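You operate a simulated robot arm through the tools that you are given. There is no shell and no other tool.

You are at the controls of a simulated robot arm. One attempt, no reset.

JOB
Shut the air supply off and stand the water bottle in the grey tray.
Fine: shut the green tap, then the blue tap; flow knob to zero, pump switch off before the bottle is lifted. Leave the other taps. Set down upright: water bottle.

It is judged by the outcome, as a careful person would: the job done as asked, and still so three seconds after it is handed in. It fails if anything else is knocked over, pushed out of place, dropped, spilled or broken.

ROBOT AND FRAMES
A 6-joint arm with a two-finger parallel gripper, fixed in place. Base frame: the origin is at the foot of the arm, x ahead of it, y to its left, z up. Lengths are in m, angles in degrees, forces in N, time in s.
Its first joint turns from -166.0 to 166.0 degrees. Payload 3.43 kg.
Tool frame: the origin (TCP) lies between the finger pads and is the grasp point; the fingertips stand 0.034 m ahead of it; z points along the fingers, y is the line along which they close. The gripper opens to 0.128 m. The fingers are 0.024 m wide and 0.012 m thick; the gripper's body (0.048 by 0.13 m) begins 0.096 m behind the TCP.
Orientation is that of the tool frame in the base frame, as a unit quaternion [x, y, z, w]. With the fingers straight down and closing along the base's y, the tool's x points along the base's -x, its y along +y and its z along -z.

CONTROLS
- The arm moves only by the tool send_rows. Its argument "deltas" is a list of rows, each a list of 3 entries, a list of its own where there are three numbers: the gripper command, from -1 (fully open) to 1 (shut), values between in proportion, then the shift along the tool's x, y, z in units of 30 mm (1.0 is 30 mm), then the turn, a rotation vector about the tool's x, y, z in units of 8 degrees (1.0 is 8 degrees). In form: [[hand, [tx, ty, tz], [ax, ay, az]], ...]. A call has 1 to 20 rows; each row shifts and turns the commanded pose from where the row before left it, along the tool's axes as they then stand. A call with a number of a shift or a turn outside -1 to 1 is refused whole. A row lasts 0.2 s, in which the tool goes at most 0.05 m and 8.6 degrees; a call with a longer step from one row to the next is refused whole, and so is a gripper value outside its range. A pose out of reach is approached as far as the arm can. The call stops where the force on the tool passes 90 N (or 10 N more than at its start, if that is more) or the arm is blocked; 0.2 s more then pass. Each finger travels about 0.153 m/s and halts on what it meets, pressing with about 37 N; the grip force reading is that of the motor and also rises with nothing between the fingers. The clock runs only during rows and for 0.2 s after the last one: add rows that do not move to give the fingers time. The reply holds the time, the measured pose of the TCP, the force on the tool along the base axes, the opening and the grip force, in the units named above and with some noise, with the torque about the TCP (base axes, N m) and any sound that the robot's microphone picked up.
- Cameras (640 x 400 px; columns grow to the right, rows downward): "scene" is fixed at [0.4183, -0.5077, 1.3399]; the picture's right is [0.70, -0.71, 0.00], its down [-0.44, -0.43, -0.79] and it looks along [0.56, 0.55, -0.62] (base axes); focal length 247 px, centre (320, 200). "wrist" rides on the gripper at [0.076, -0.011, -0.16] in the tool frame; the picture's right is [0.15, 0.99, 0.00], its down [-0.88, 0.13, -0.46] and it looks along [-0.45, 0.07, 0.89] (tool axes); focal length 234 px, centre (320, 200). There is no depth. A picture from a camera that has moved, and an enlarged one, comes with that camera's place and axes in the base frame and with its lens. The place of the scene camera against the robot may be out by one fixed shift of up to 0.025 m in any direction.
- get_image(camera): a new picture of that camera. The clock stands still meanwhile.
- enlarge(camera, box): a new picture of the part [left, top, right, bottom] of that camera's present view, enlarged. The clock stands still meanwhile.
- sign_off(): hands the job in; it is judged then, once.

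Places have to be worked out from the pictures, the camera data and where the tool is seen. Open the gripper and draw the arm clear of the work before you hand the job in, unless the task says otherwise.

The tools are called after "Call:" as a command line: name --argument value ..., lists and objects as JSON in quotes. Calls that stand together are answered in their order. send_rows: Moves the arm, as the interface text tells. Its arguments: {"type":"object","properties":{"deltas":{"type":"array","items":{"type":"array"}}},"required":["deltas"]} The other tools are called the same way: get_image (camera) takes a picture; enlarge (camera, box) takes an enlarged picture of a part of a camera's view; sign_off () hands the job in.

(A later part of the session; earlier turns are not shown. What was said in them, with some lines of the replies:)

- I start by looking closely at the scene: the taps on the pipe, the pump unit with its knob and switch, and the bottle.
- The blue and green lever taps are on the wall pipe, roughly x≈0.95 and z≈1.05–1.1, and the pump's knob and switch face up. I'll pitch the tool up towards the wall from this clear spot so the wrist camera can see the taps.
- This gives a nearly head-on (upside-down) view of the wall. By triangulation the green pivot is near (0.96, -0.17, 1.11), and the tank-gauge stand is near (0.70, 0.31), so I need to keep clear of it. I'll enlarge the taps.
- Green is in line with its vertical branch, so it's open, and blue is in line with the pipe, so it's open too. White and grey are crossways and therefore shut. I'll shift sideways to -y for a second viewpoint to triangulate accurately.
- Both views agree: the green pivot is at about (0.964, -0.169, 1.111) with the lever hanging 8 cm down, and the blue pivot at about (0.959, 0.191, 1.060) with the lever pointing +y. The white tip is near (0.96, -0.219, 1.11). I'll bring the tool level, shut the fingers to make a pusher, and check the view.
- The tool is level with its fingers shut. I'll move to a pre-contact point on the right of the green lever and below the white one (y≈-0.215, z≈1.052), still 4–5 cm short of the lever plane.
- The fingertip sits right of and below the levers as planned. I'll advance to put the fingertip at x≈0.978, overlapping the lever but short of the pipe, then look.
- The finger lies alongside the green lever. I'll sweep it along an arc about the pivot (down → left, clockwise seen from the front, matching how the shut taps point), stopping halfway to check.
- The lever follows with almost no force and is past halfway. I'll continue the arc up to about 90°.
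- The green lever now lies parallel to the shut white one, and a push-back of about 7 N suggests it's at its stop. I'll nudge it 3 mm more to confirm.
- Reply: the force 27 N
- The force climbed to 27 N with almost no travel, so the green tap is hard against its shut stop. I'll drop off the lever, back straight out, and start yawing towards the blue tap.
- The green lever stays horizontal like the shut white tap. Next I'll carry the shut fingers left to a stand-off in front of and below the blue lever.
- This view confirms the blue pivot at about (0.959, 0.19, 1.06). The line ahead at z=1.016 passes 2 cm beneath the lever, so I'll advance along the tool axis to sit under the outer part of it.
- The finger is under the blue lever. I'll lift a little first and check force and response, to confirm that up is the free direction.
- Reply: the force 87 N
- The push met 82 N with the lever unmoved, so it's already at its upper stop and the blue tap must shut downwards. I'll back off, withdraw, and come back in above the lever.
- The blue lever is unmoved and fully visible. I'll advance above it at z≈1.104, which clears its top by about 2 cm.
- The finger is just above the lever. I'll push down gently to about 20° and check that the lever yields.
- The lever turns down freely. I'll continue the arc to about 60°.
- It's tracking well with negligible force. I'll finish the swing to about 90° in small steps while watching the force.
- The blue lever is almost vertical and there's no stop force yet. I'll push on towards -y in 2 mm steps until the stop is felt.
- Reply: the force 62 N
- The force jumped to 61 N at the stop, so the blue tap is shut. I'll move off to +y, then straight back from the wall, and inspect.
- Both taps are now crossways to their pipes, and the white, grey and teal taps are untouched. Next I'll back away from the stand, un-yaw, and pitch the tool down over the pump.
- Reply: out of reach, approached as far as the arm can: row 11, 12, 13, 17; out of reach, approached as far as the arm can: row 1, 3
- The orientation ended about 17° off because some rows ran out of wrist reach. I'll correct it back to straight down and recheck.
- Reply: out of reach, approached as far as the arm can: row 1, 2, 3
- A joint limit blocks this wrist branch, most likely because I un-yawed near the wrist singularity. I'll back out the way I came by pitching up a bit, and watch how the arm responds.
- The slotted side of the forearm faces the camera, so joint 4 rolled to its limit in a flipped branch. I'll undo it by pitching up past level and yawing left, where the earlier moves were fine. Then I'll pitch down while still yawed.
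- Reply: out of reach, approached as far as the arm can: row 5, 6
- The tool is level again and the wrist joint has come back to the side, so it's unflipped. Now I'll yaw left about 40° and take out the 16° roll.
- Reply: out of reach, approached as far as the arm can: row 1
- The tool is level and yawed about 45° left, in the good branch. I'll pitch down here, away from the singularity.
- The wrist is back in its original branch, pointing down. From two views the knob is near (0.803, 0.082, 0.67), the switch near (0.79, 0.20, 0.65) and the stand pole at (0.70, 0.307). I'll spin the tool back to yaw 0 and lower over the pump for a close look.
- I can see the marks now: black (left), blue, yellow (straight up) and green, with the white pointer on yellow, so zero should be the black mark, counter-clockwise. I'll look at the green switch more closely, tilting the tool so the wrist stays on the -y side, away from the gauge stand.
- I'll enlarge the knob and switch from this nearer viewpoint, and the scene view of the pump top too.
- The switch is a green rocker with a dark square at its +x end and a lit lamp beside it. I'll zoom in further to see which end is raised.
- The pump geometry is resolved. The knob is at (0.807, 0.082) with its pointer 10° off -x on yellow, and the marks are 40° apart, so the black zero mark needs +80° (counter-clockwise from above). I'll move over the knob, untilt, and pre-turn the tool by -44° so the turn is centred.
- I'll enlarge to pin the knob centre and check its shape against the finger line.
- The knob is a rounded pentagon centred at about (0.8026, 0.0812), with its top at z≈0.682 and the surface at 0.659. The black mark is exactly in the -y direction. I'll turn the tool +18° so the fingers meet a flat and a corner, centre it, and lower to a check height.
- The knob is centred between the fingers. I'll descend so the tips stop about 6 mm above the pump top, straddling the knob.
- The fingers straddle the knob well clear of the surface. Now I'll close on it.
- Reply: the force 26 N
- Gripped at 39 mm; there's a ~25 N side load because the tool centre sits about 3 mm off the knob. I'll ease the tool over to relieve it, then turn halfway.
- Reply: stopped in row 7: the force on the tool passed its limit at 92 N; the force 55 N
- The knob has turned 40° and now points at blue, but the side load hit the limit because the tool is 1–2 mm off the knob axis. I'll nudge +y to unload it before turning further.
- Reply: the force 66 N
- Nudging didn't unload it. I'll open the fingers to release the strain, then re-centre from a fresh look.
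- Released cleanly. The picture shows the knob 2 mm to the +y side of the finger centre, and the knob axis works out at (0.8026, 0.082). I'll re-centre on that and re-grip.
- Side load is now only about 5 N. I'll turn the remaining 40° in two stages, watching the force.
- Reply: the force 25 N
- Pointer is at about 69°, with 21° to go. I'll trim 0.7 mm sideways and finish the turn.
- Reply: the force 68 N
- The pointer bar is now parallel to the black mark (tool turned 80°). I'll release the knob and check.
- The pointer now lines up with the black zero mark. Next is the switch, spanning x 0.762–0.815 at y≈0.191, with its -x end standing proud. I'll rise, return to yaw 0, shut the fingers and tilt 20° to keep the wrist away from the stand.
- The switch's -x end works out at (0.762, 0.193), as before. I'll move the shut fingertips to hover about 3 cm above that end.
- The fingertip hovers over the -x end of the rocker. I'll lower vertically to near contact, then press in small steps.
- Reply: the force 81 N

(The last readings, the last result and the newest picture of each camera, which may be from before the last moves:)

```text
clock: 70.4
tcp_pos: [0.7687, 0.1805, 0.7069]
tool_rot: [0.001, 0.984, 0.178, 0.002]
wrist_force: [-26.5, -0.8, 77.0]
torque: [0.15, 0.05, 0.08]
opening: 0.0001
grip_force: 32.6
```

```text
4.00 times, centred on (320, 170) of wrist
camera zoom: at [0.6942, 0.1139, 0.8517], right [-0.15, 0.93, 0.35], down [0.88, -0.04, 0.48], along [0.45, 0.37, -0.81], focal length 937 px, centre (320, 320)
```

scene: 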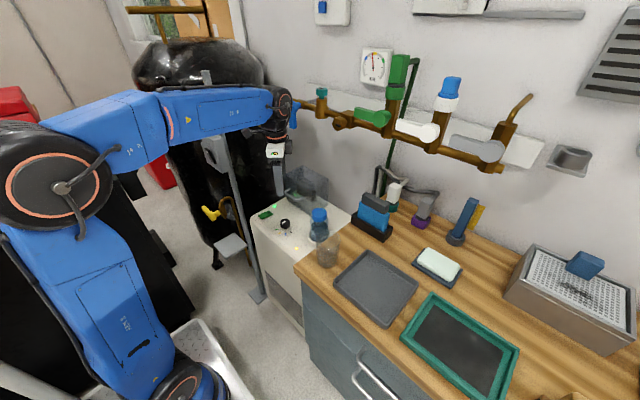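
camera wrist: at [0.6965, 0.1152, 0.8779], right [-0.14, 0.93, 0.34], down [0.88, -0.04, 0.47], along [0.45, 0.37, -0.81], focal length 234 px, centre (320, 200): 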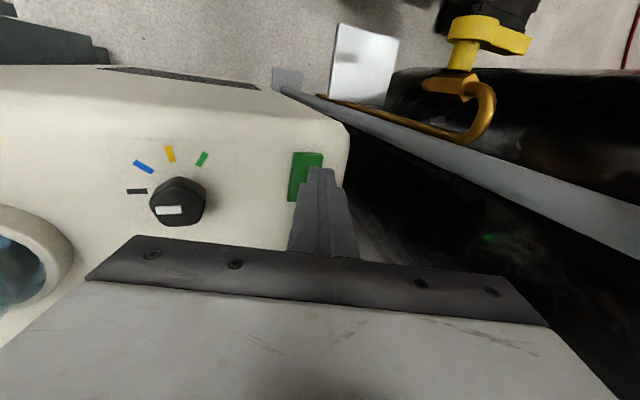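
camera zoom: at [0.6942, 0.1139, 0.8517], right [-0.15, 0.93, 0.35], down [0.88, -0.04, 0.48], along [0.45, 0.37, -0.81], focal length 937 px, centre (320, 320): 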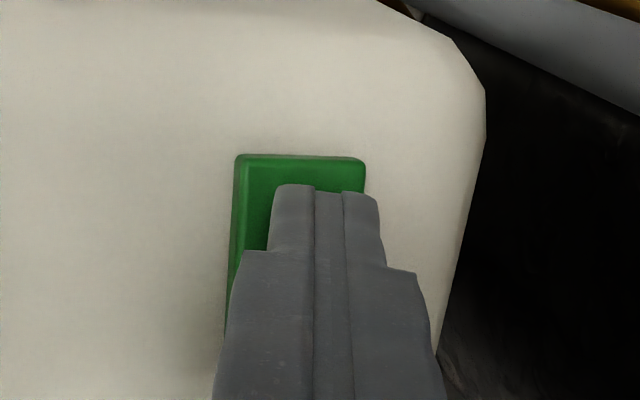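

Contact made, with a firm press (77 N). I'll back off and look at the rocker and its lamp.

Call:
send_rows --deltas '[[1, [0, 0.2, -0.5], [0, 0, 0]], [1, [0, 0.2, -0.6], [0, 0, 0]], [1, [0, -0.5, -0.9], [0, 0, 0]], [1, [0, -0.7, -0.9], [0, 0, 0]], [1, [0, -0.7, -0.5], [0, 0, 0]], [1, [0, 0, 0], [0, 0, 0]]]'

Call:
get_image --camera "wrist"

Call:
enlarge --camera "scene" --box '[245, 190, 315, 240]'

```text
clock: 71.8
tcp_pos: [0.7721, 0.1017, 0.7815]
tool_rot: [0.001, 0.984, 0.176, -0.001]
wrist_force: [0.4, 0.4, -0.4]
torque: [0.0, 0.0, -0.01]
opening: 0.0
grip_force: 33.4
```

```text
taken
camera wrist: at [0.6977, 0.0357, 0.9285], right [-0.14, 0.93, 0.34], down [0.88, -0.04, 0.47], along [0.45, 0.37, -0.81], focal length 234 px, centre (320, 200)
```

wrist: 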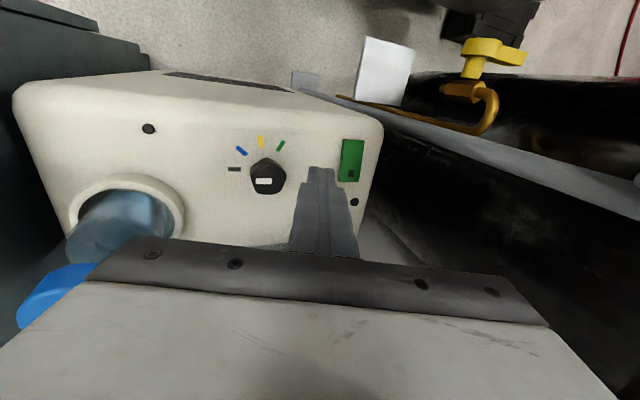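

```text
8.00 times, centred on (280, 215) of scene
camera zoom: at [0.4183, -0.5077, 1.3399], right [0.7, -0.71, 0.0], down [-0.44, -0.43, -0.79], along [0.56, 0.55, -0.62], focal length 1977 px, centre (640, 80)
```

zoom: 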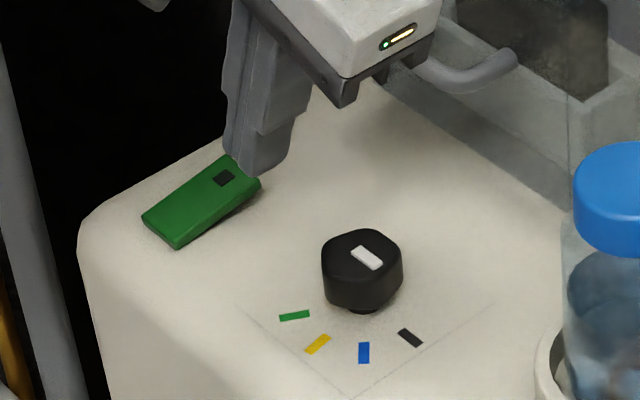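

Both lamps on the pump are now dark and the rocker has tipped over: pump off, with the knob at zero. Next I'll rise, go upright again, and look down at the bottle, glass and tray.

Call:
send_rows --deltas '[[1, [0.1, -0.2, -0.8], [0, 0, 0]], [1, [0.2, -0.4, -1], [0, 0, 0]], [1, [0.2, -0.4, -1], [0, 0, 0]], [1, [0.2, -0.4, -1], [0, 0, 0]], [1, [0.2, -0.45, -1], [0, 0, 0]], [0, [0.2, -0.45, -1], [0, 0, 0]], [-1, [0.3, -0.45, -1], [0, 0, 0]], [-1, [0, 0, -0.3], [0.85, 0, 0]], [-1, [0, 0, 0], [0.85, 0, 0]], [-1, [0, 0, 0], [0.85, 0, 0]], [-1, [0, 0, 0], [0, 0, 0]]]'

Call:
get_image --camera "wrist"

Call:
enlarge --camera "wrist" --box '[160, 70, 460, 250]'

Call:
enlarge --camera "scene" --box '[290, 190, 430, 330]'

```text
clock: 74.2
tcp_pos: [0.7285, -0.0489, 0.9539]
tool_rot: [0.001, 1.0, -0.001, 0.0]
wrist_force: [-0.1, 0.4, -0.5]
torque: [0.0, 0.0, -0.01]
opening: 0.1279
grip_force: 0.1
```

```text
taken
camera wrist: at [0.6548, -0.0595, 1.1138], right [-0.15, 0.99, 0.0], down [0.88, 0.13, 0.45], along [0.45, 0.06, -0.89], focal length 234 px, centre (320, 200)
```

wrist: 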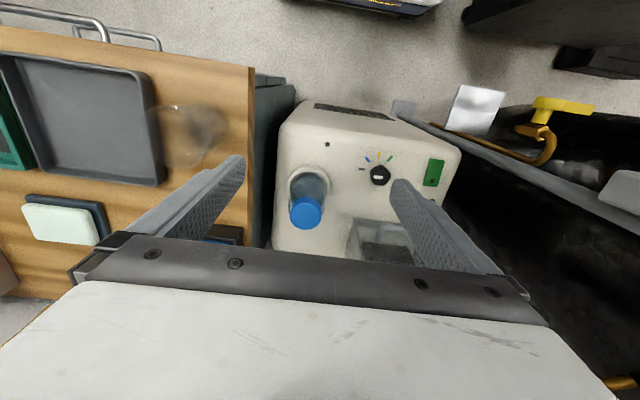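

```text
2.13 times, centred on (310, 160) of wrist
camera zoom: at [0.6548, -0.0595, 1.1138], right [-0.15, 0.99, 0.0], down [0.88, 0.13, 0.45], along [0.45, 0.06, -0.89], focal length 500 px, centre (341, 285)
```

zoom: 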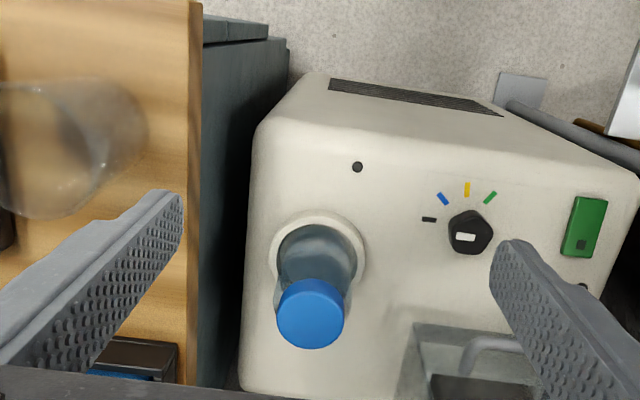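

```text
2.86 times, centred on (360, 260) of scene
camera zoom: at [0.4183, -0.5077, 1.3399], right [0.7, -0.71, 0.0], down [-0.44, -0.43, -0.79], along [0.56, 0.55, -0.62], focal length 706 px, centre (206, 29)
```

zoom: 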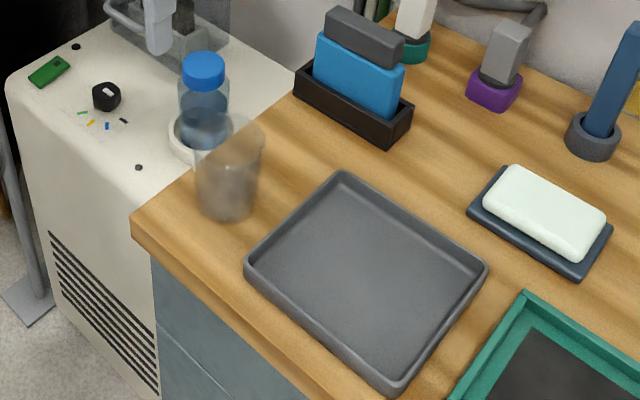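

The pump is off and the knob is at zero. The bottle axis works out at (0.847, -0.053), top z≈0.793 and base ≈0.67. The tray rim is near z 0.787 with centre about (0.754, -0.344), and the glass is near (0.734, -0.196). I'll move above the bottle with the fingers 0.1 m apart and check centring.

Call:
send_rows --deltas '[[-0.56, [-0.7, 0, 0.3], [0, 0, 0]], [-0.56, [-0.8, -0.05, 0.3], [0, 0, 0]], [-0.56, [-0.9, -0.05, 0.3], [0, 0, 0]], [-0.56, [-0.9, -0.04, 0.3], [0, 0, 0]], [-0.56, [-0.65, 0, 0.3], [0, 0, 0]], [-0.56, [0, 0, 0.3], [0, 0, 0]], [-0.56, [0, 0, 0], [0, 0, 0]]]'

Call:
get_image --camera "wrist"

Call:
enlarge --camera "scene" --box '[270, 130, 400, 270]'

```text
clock: 75.8
tcp_pos: [0.8459, -0.0535, 0.8996]
tool_rot: [0.001, 1.0, -0.001, -0.001]
wrist_force: [0.0, 0.3, 0.4]
torque: [-0.03, 0.02, -0.02]
opening: 0.0998
grip_force: 0.0
```

```text
taken
camera wrist: at [0.7733, -0.0657, 1.0602], right [-0.14, 0.99, 0.0], down [0.88, 0.13, 0.45], along [0.45, 0.06, -0.89], focal length 234 px, centre (320, 200)
```

wrist: 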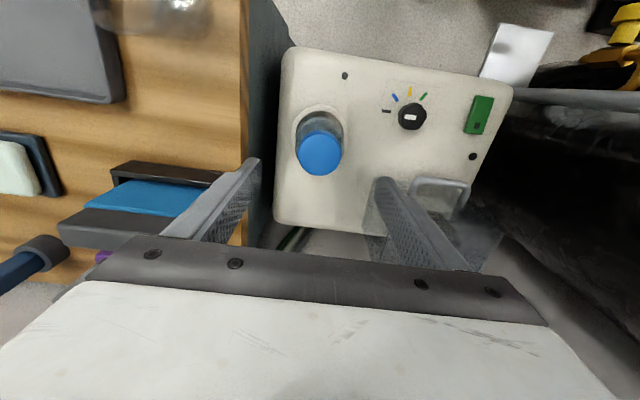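

```text
2.86 times, centred on (335, 200) of scene
camera zoom: at [0.4183, -0.5077, 1.3399], right [0.7, -0.71, 0.0], down [-0.44, -0.43, -0.79], along [0.56, 0.55, -0.62], focal length 706 px, centre (277, 200)
```

zoom: 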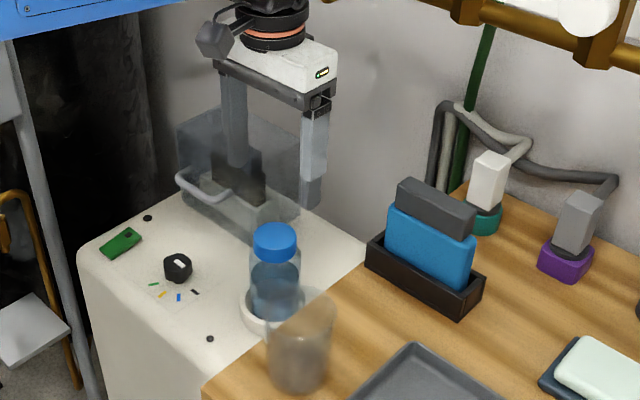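

The bottle axis refines to (0.8475, -0.054), right under the tool. The fingers clear the bench edge (y≈-0.145) and the guard box. I'll descend around the bottle to mid-body height.

Call:
send_rows --deltas '[[-0.56, [-0.05, 0, 0.9], [0, 0, 0]], [-0.56, [0, 0, 1], [0, 0, 0]], [-0.56, [0, 0, 1], [0, 0, 0]], [-0.56, [0, 0, 1], [0, 0, 0]], [-0.56, [0, 0, 0.9], [0, 0, 0]], [-0.56, [0, 0, 0.6], [0, 0, 0]], [-0.56, [0, 0, 0.3], [0, 0, 0]], [-0.56, [0, 0, 0], [0, 0, 0]]]'

Call:
get_image --camera "wrist"

Call:
enlarge --camera "scene" --box '[270, 170, 370, 270]'

```text
clock: 77.6
tcp_pos: [0.8498, -0.0531, 0.7298]
tool_rot: [0.0, 1.0, -0.001, 0.0]
wrist_force: [0.1, -0.3, 0.0]
torque: [-0.05, 0.0, 0.05]
opening: 0.0998
grip_force: 0.0
```

```text
taken
camera wrist: at [0.7752, -0.0642, 0.8897], right [-0.14, 0.99, 0.0], down [0.88, 0.13, 0.45], along [0.45, 0.06, -0.89], focal length 234 px, centre (320, 200)
```

wrist: 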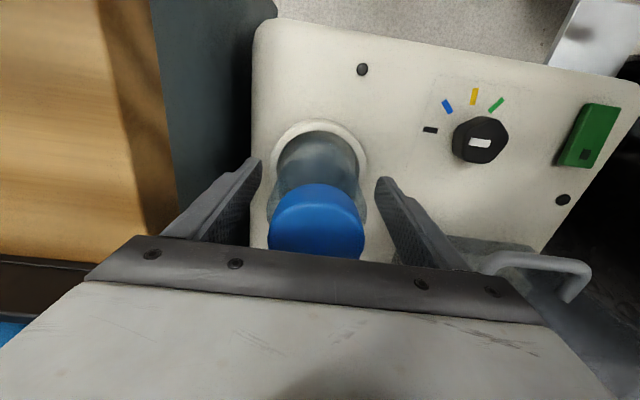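

```text
4.00 times, centred on (320, 220) of scene
camera zoom: at [0.4183, -0.5077, 1.3399], right [0.7, -0.71, 0.0], down [-0.44, -0.43, -0.79], along [0.56, 0.55, -0.62], focal length 989 px, centre (320, 120)
```

zoom: 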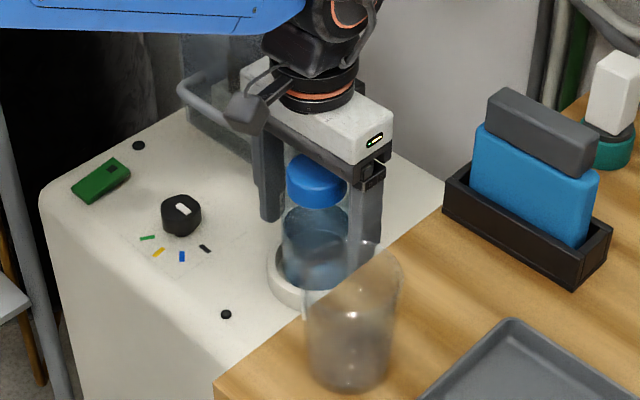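

The bottle sits midway between the fingers, which are above the ring. I'll close gently on the body.

Call:
send_rows --deltas '[[-0.3, [0, 0, 0], [0, 0, 0]], [-0.1, [0, 0, 0], [0, 0, 0]], [0.1, [0, 0, 0], [0, 0, 0]], [1, [0, 0, 0], [0, 0, 0]], [1, [0, 0, 0], [0, 0, 0]]]'

Call:
enlarge --camera "scene" --box '[270, 170, 370, 270]'

```text
clock: 78.8
tcp_pos: [0.8492, -0.0526, 0.7301]
tool_rot: [0.001, 1.0, -0.001, -0.001]
wrist_force: [0.8, 1.5, 2.4]
torque: [0.2, -0.01, -0.03]
opening: 0.0633
grip_force: 37.0
```

```text
4.00 times, centred on (320, 220) of scene
camera zoom: at [0.4183, -0.5077, 1.3399], right [0.7, -0.71, 0.0], down [-0.44, -0.43, -0.79], along [0.56, 0.55, -0.62], focal length 989 px, centre (320, 120)
```

zoom: 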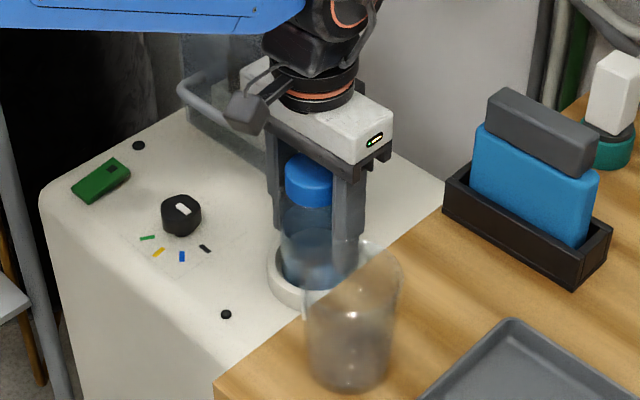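

Holding firmly at 63 mm with only a small load. I'll lift slowly a few centimetres straight up and check the bottle comes with it.

Call:
send_rows --deltas '[[1, [0, 0, -0.2], [0, 0, 0]], [1, [0, 0, -0.3], [0, 0, 0]], [1, [0, 0, -0.4], [0, 0, 0]], [1, [0, 0, -0.4], [0, 0, 0]], [1, [0, 0, -0.4], [0, 0, 0]], [1, [0, 0, 0], [0, 0, 0]]]'

Call:
enlarge --camera "scene" --box '[270, 150, 370, 270]'

```text
clock: 80.2
tcp_pos: [0.8489, -0.0537, 0.7786]
tool_rot: [0.001, 1.0, -0.001, 0.0]
wrist_force: [1.1, 0.4, -2.7]
torque: [0.0, 0.03, 0.04]
opening: 0.0631
grip_force: 37.4
```

```text
3.33 times, centred on (320, 210) of scene
camera zoom: at [0.4183, -0.5077, 1.3399], right [0.7, -0.71, 0.0], down [-0.44, -0.43, -0.79], along [0.56, 0.55, -0.62], focal length 824 px, centre (320, 167)
```

zoom: 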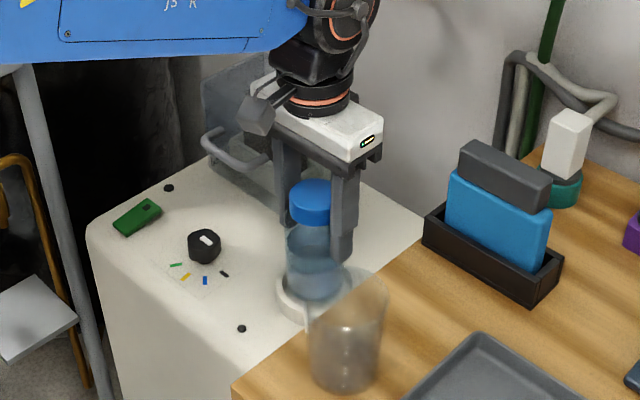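

The bottle is clear of the ring (load about 3 N). I'll continue straight up, then draw back a little from the wall while rising to carry height.

Call:
send_rows --deltas '[[1, [0, 0, -0.6], [0, 0, 0]], [1, [0, 0, -0.7], [0, 0, 0]], [1, [0, 0, -0.7], [0, 0, 0]], [1, [0, 0, -0.7], [0, 0, 0]], [1, [0.3, 0, -0.7], [0, 0, 0]], [1, [0.4, 0, -0.7], [0, 0, 0]], [1, [0.4, 0, -0.7], [0, 0, 0]], [1, [0.4, 0, -0.7], [0, 0, 0]], [1, [0.3, 0, -0.7], [0, 0, 0]], [1, [0.2, 0, -0.5], [0, 0, 0]], [1, [0, 0, -0.3], [0, 0, 0]], [1, [0, 0, 0], [0, 0, 0]]]'

Call:
get_image --camera "scene"

Call:
get_image --camera "wrist"

```text
clock: 82.8
tcp_pos: [0.7906, -0.0521, 0.9891]
tool_rot: [0.001, 1.0, -0.001, -0.001]
wrist_force: [-0.3, 0.5, -1.5]
torque: [0.0, 0.04, 0.02]
opening: 0.0628
grip_force: 36.7
```

```text
taken
```

scene: 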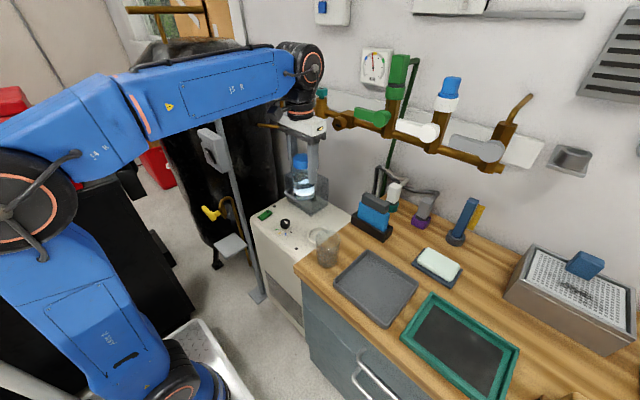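

```text
taken
camera wrist: at [0.716, -0.0634, 1.1492], right [-0.14, 0.99, 0.0], down [0.88, 0.13, 0.45], along [0.45, 0.06, -0.89], focal length 234 px, centre (320, 200)
```

wrist: 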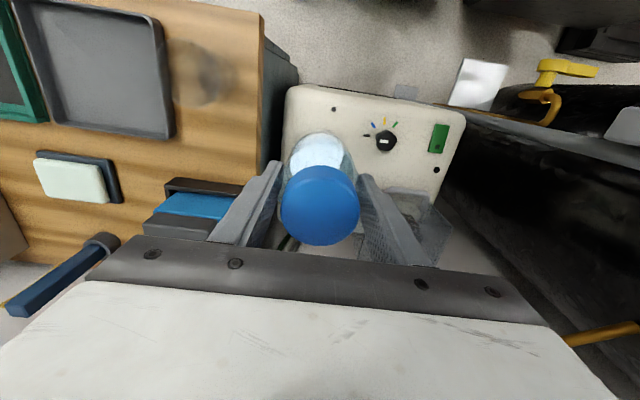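

The bottle is held upright at carry height, with its base around z 0.93, above the glass top at about 0.86. I'll carry it sideways over to the tray.

Call:
send_rows --deltas '[[1, [0.05, -0.4, 0], [0, 0, 0]], [1, [0.1, -0.7, 0], [0, 0, 0]], [1, [0.11, -0.9, 0], [0, 0, 0]], [1, [0.11, -0.9, 0], [0, 0, 0]], [1, [0.11, -0.9, 0], [0, 0, 0]], [1, [0.11, -0.9, 0], [0, 0, 0]], [1, [0.11, -0.9, 0], [0, 0, 0]], [1, [0.11, -0.9, 0], [0, 0, 0]], [1, [0.11, -0.9, 0], [0, 0, 0]], [1, [0.11, -0.9, 0], [0, 0, 0]], [1, [0.1, -0.8, 0], [0, 0, 0]], [1, [0.05, -0.6, 0], [0, 0, 0]], [1, [0, -0.1, 0], [0, 0, 0]], [1, [0, 0, 0], [0, 0, 0]]]'

Call:
get_image --camera "wrist"

Call:
get_image --camera "scene"

```text
clock: 85.8
tcp_pos: [0.7532, -0.3476, 0.9912]
tool_rot: [0.001, 1.0, -0.001, -0.001]
wrist_force: [0.5, -0.3, -2.8]
torque: [0.0, 0.0, -0.03]
opening: 0.0633
grip_force: 36.7
```

```text
taken
camera wrist: at [0.6784, -0.3588, 1.1512], right [-0.14, 0.99, 0.0], down [0.88, 0.13, 0.45], along [0.45, 0.06, -0.89], focal length 234 px, centre (320, 200)
```

wrist: 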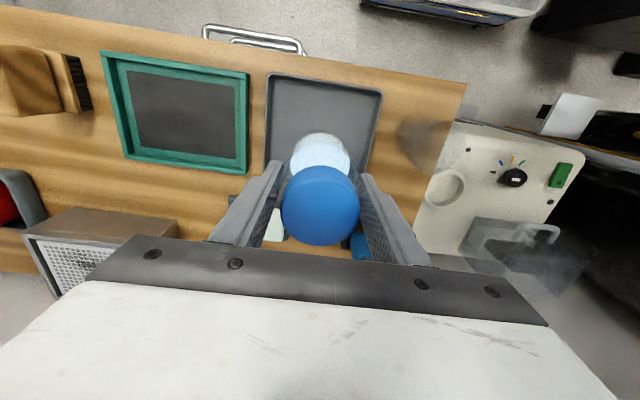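

```text
taken
```

scene: 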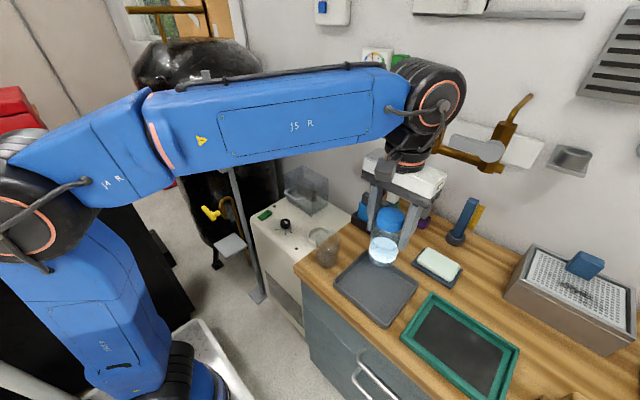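

The tray spans x 0.681–0.825 and y -0.426 to -0.269, so the bottle is centred over it. I'll lower to about 3 cm above the expected set-down height and check.

Call:
send_rows --deltas '[[1, [0, 0, 0.5], [0, 0, 0]], [1, [0, 0, 0.7], [0, 0, 0]], [1, [0, 0, 0.8], [0, 0, 0]], [1, [0, 0, 0.8], [0, 0, 0]], [1, [0, 0, 0.7], [0, 0, 0]], [1, [0, 0, 0.5], [0, 0, 0]], [1, [0, 0, 0], [0, 0, 0]]]'

Call:
enlarge --camera "scene" --box '[320, 170, 460, 330]'

Call:
get_image --camera "wrist"

```text
clock: 87.4
tcp_pos: [0.7509, -0.3456, 0.8702]
tool_rot: [0.001, 1.0, -0.002, 0.0]
wrist_force: [0.9, -0.5, 30.1]
torque: [0.86, -0.33, -0.04]
opening: 0.0634
grip_force: 36.9
```

```text
2.50 times, centred on (390, 250) of scene
camera zoom: at [0.4183, -0.5077, 1.3399], right [0.7, -0.71, 0.0], down [-0.44, -0.43, -0.79], along [0.56, 0.55, -0.62], focal length 618 px, centre (145, 75)
```

zoom: 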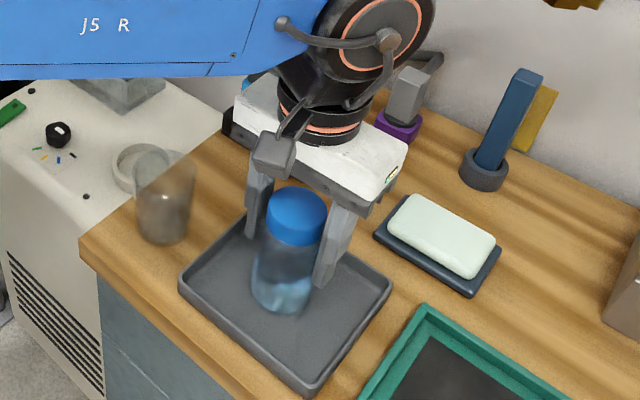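

```text
taken
camera wrist: at [0.677, -0.3563, 1.0307], right [-0.14, 0.99, 0.0], down [0.88, 0.13, 0.46], along [0.45, 0.06, -0.89], focal length 234 px, centre (320, 200)
```

wrist: 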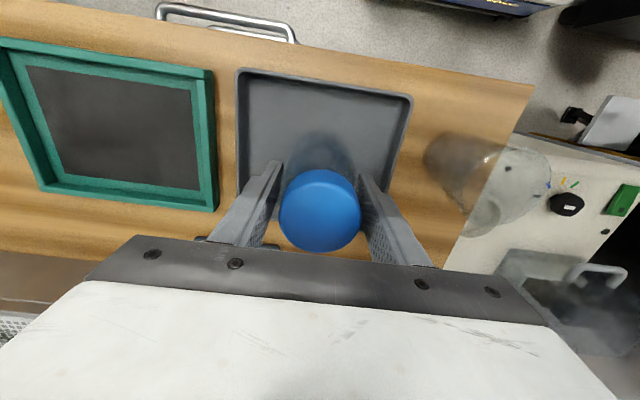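

The load reads +30 N, so the bottle base is already on the tray floor (it had been sitting deeper in its ring). I'll ease up about a millimetre to shed the excess push before letting go.

Call:
send_rows --deltas '[[1, [0, 0, -0.03], [0, 0, 0]], [1, [0, 0, 0], [0, 0, 0]]]'

```text
clock: 88.0
tcp_pos: [0.7517, -0.3458, 0.8707]
tool_rot: [0.001, 1.0, -0.001, -0.002]
wrist_force: [0.8, 3.9, 8.8]
torque: [0.42, -0.39, 0.09]
opening: 0.0633
grip_force: 36.9
```

Load is down to about 9 N with the bottle seated. Now I'll open the fingers slowly.

Call:
send_rows --deltas '[[0.05, [0, 0, 0], [0, 0, 0]], [-0.03, [0, 0, 0], [0, 0, 0]], [-0.1, [0, 0, 0], [0, 0, 0]], [-0.2, [0, 0, 0], [0, 0, 0]], [-0.35, [0, 0, 0], [0, 0, 0]], [-0.5, [0, 0, 0], [0, 0, 0]], [-0.5, [0, 0, 0], [0, 0, 0]]]'

Call:
enlarge --camera "scene" --box '[320, 170, 460, 330]'

Call:
get_image --camera "wrist"

```text
clock: 89.6
tcp_pos: [0.7509, -0.3459, 0.8711]
tool_rot: [0.0, 1.0, -0.001, 0.0]
wrist_force: [0.3, 0.9, 0.0]
torque: [0.01, 0.02, 0.01]
opening: 0.096
grip_force: 0.1
```

```text
2.50 times, centred on (390, 250) of scene
camera zoom: at [0.4183, -0.5077, 1.3399], right [0.7, -0.71, 0.0], down [-0.44, -0.43, -0.79], along [0.56, 0.55, -0.62], focal length 618 px, centre (145, 75)
```

zoom: 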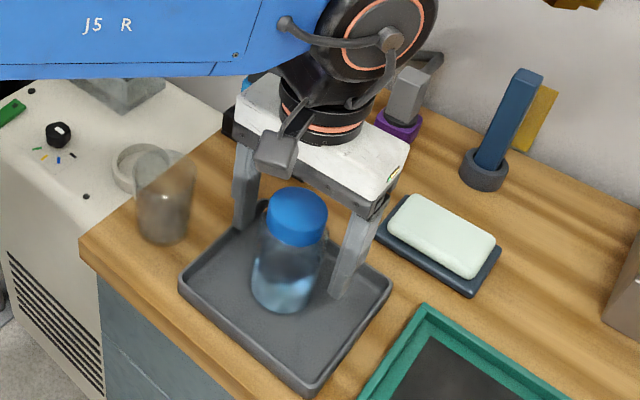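

```text
taken
camera wrist: at [0.6779, -0.3572, 1.0312], right [-0.15, 0.99, 0.0], down [0.88, 0.13, 0.45], along [0.45, 0.06, -0.89], focal length 234 px, centre (320, 200)
```

wrist: 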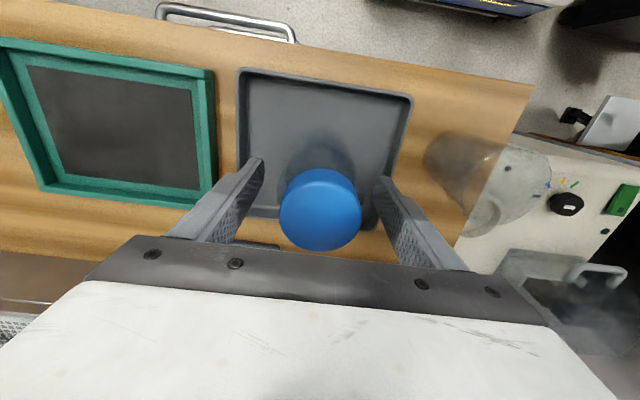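

The fingers are free on both sides and the bottle is standing upright in the tray. I'll rise straight up, well clear of the cap.

Call:
send_rows --deltas '[[-0.6, [0, 0, -0.3], [0, 0, 0]], [-0.6, [0, 0, -0.6], [0, 0, 0]], [-0.6, [0, 0, -0.8], [0, 0, 0]], [-0.6, [0, 0, -0.9], [0, 0, 0]], [-0.6, [0, 0, -0.9], [0, 0, 0]], [-0.6, [0, 0, -0.9], [0, 0, 0]], [-0.6, [0, 0, -0.9], [0, 0, 0]], [-0.6, [0, 0, -0.8], [0, 0, 0]], [-0.6, [0.5, 0, -0.3], [0, 0, 0]], [-0.6, [0.9, 0, 0], [0, 0, 0]], [-0.6, [1, 0, 0], [0, 0, 0]], [-1, [1, 0, 0], [0, 0, 0]], [-1, [1, 0, 0], [0, 0, 0]], [-1, [0.8, 0, 0], [0, 0, 0]], [-1, [0, 0, 0], [0, 0, 0]]]'

Call:
get_image --camera "scene"

Call:
get_image --camera "wrist"

Call:
enlarge --camera "scene" --box '[240, 60, 460, 330]'

```text
clock: 92.8
tcp_pos: [0.5985, -0.3466, 1.0646]
tool_rot: [0.001, 1.0, 0.0, -0.001]
wrist_force: [0.7, 0.0, 1.0]
torque: [-0.05, -0.01, -0.01]
opening: 0.1279
grip_force: 0.0
```

```text
taken
```

scene: 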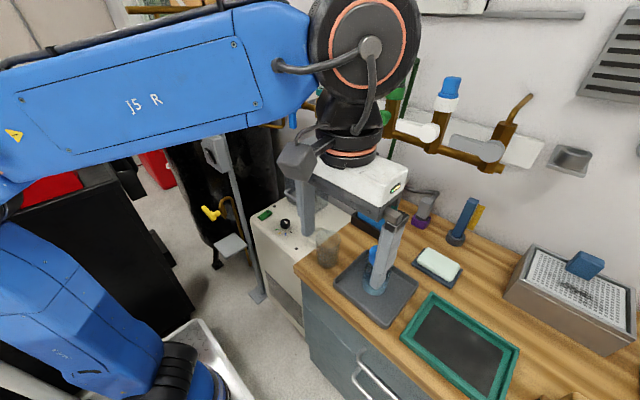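

```text
taken
camera wrist: at [0.525, -0.3577, 1.2251], right [-0.15, 0.99, 0.0], down [0.88, 0.13, 0.45], along [0.45, 0.06, -0.89], focal length 234 px, centre (320, 200)
```

wrist: 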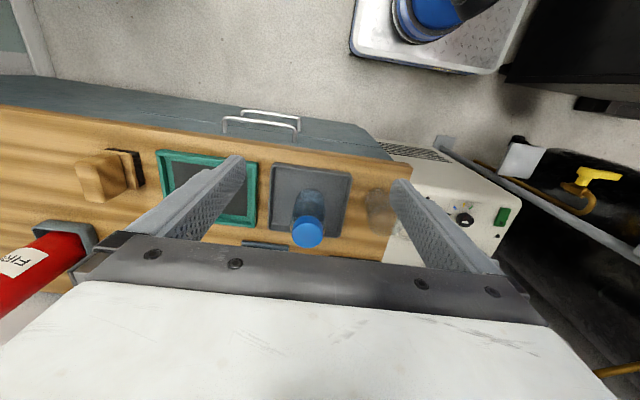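

```text
1.48 times, centred on (350, 195) of scene
camera zoom: at [0.4183, -0.5077, 1.3399], right [0.7, -0.71, 0.0], down [-0.44, -0.43, -0.79], along [0.56, 0.55, -0.62], focal length 366 px, centre (276, 207)
```

zoom: 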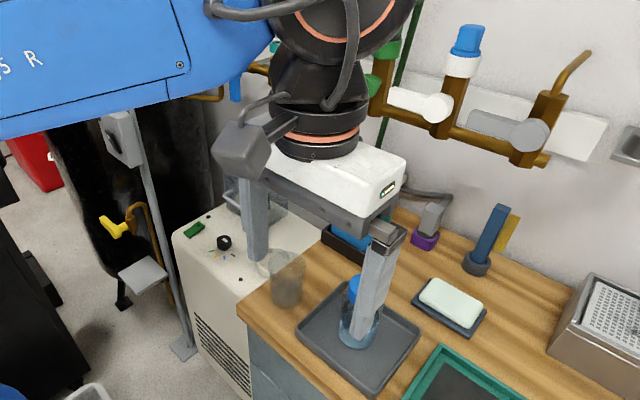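

The bottle stands in the middle of the tray. I'll swing the arm back towards its starting area so the whole scene can be checked.

Call:
send_rows --deltas '[[-1, [0, 0.4, -0.4], [0, 0, 0]], [-1, [0.1, 0.8, -0.5], [0, 0, 0]], [-1, [0.1, 1, -0.5], [0, 0, 0]], [-1, [0.1, 1, -0.5], [0, 0, 0]], [-1, [0.1, 1, -0.5], [0, 0, 0]], [-1, [0.1, 1, -0.5], [0, 0, 0]], [-1, [0.1, 1, -0.3], [0, 0, 0]], [-1, [0.1, 1, 0], [0, 0, 0]], [-1, [0.1, 1, 0], [0, 0, 0]], [-1, [0, 1, 0], [0, 0, 0]], [-1, [0, 1, 0], [0, 0, 0]], [-1, [0, 1, 0], [0, 0, 0]], [-1, [0, 0.9, 0], [0, 0, 0]], [-1, [0, 0.5, 0], [0, 0, 0]], [-1, [0, 0, 0], [0, 0, 0]]]'

Call:
get_image --camera "scene"

Call:
enlarge --camera "scene" --box '[250, 70, 530, 180]'

Call:
enlarge --camera "scene" --box '[240, 180, 440, 340]'

```text
clock: 96.0
tcp_pos: [0.5741, 0.0345, 1.1597]
tool_rot: [0.0, 1.0, -0.001, -0.001]
wrist_force: [0.4, -0.1, 0.6]
torque: [0.04, 0.02, -0.01]
opening: 0.128
grip_force: 0.1
```

```text
taken
```

scene: 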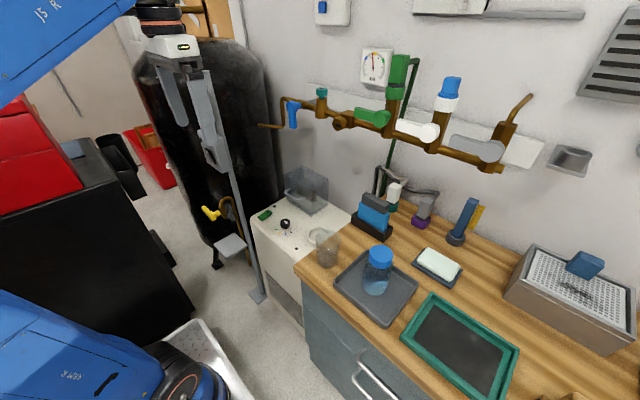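

```text
2.29 times, centred on (390, 125) of scene
camera zoom: at [0.4183, -0.5077, 1.3399], right [0.7, -0.71, 0.0], down [-0.44, -0.43, -0.79], along [0.56, 0.55, -0.62], focal length 565 px, centre (160, 371)
```

zoom: 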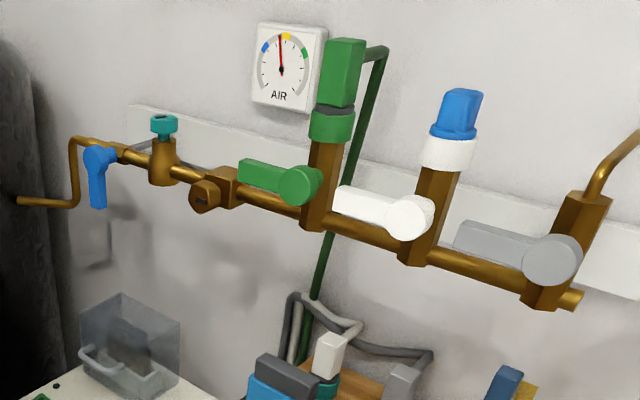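

```text
2.50 times, centred on (340, 260) of scene
camera zoom: at [0.4183, -0.5077, 1.3399], right [0.7, -0.71, 0.0], down [-0.44, -0.43, -0.79], along [0.56, 0.55, -0.62], focal length 618 px, centre (270, 50)
```

zoom: 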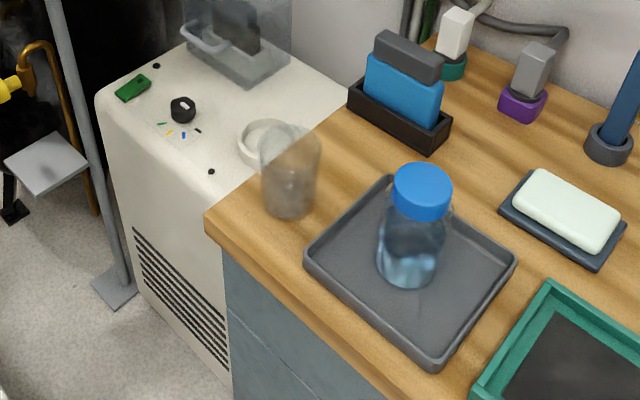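

Everything looks as asked: green and blue crossways, the other taps unchanged, the bottle upright in the tray, and the glass and other items undisturbed. One last close look at the knob, switch and bottle before handing in.

Call:
enlarge --camera "scene" --box '[250, 195, 320, 255]'

Call:
enlarge --camera "wrist" --box '[100, 60, 440, 250]'

```text
6.67 times, centred on (285, 225) of scene
camera zoom: at [0.4183, -0.5077, 1.3399], right [0.7, -0.71, 0.0], down [-0.44, -0.43, -0.79], along [0.56, 0.55, -0.62], focal length 1648 px, centre (553, 33)
```

zoom: 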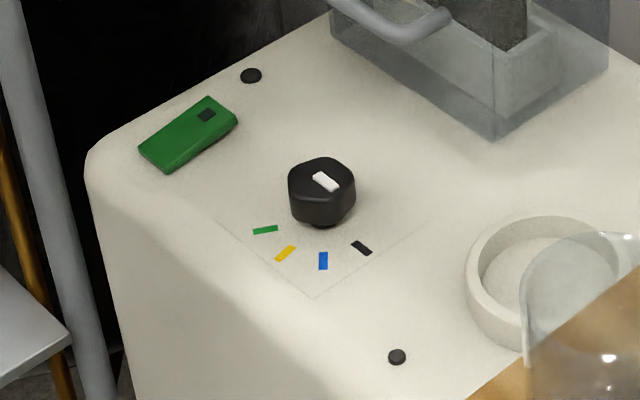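

```text
1.88 times, centred on (270, 155) of wrist
camera zoom: at [0.4995, 0.0235, 1.3194], right [-0.14, 0.99, 0.0], down [0.88, 0.13, 0.45], along [0.45, 0.06, -0.89], focal length 441 px, centre (414, 285)
```

zoom: 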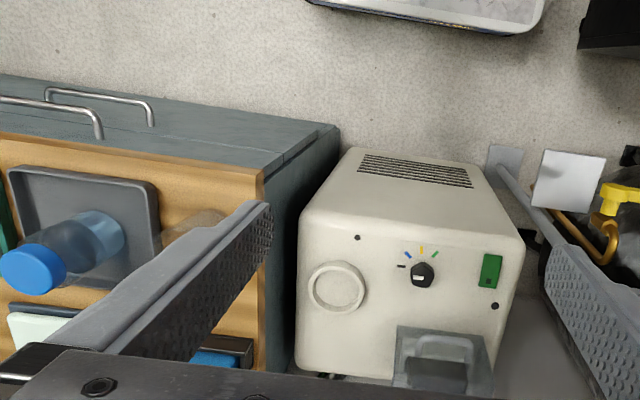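

The pointer is on the black zero mark, the rocker is tipped off with both lamps dark, and the bottle is upright in the grey tray. The gripper is open and the arm is clear, so I'm handing the job in.

Call:
sign_off

```text
The job is handed in.
```

The air supply is shut off, and the water bottle is standing upright in the middle of the grey tray. I've handed the job in and haven't had a result back.

1. **Green tap:** turned to its stop, now crossways to its branch like the white and grey taps.
2. **Blue tap:** turned down to its stop. I first tried it upwards and it didn't move; that pushed about 82 N on the lever, with no visible damage.
3. **Flow knob:** turned back to the black mark, which I took as zero because it isn't labelled. Partway through the turn the side force reached the 90 N limit, so I let go, re-centred and finished it.
4. **Pump switch:** off, and both lamps on the pump top went dark before I lifted the bottle.

In the last pictures the white, grey and teal taps were unchanged, and the glass and everything else on the bench was where it started. The AIR gauge on the wall still reads about the same as at the start. I think that's air trapped in the pipe, but I couldn't check.
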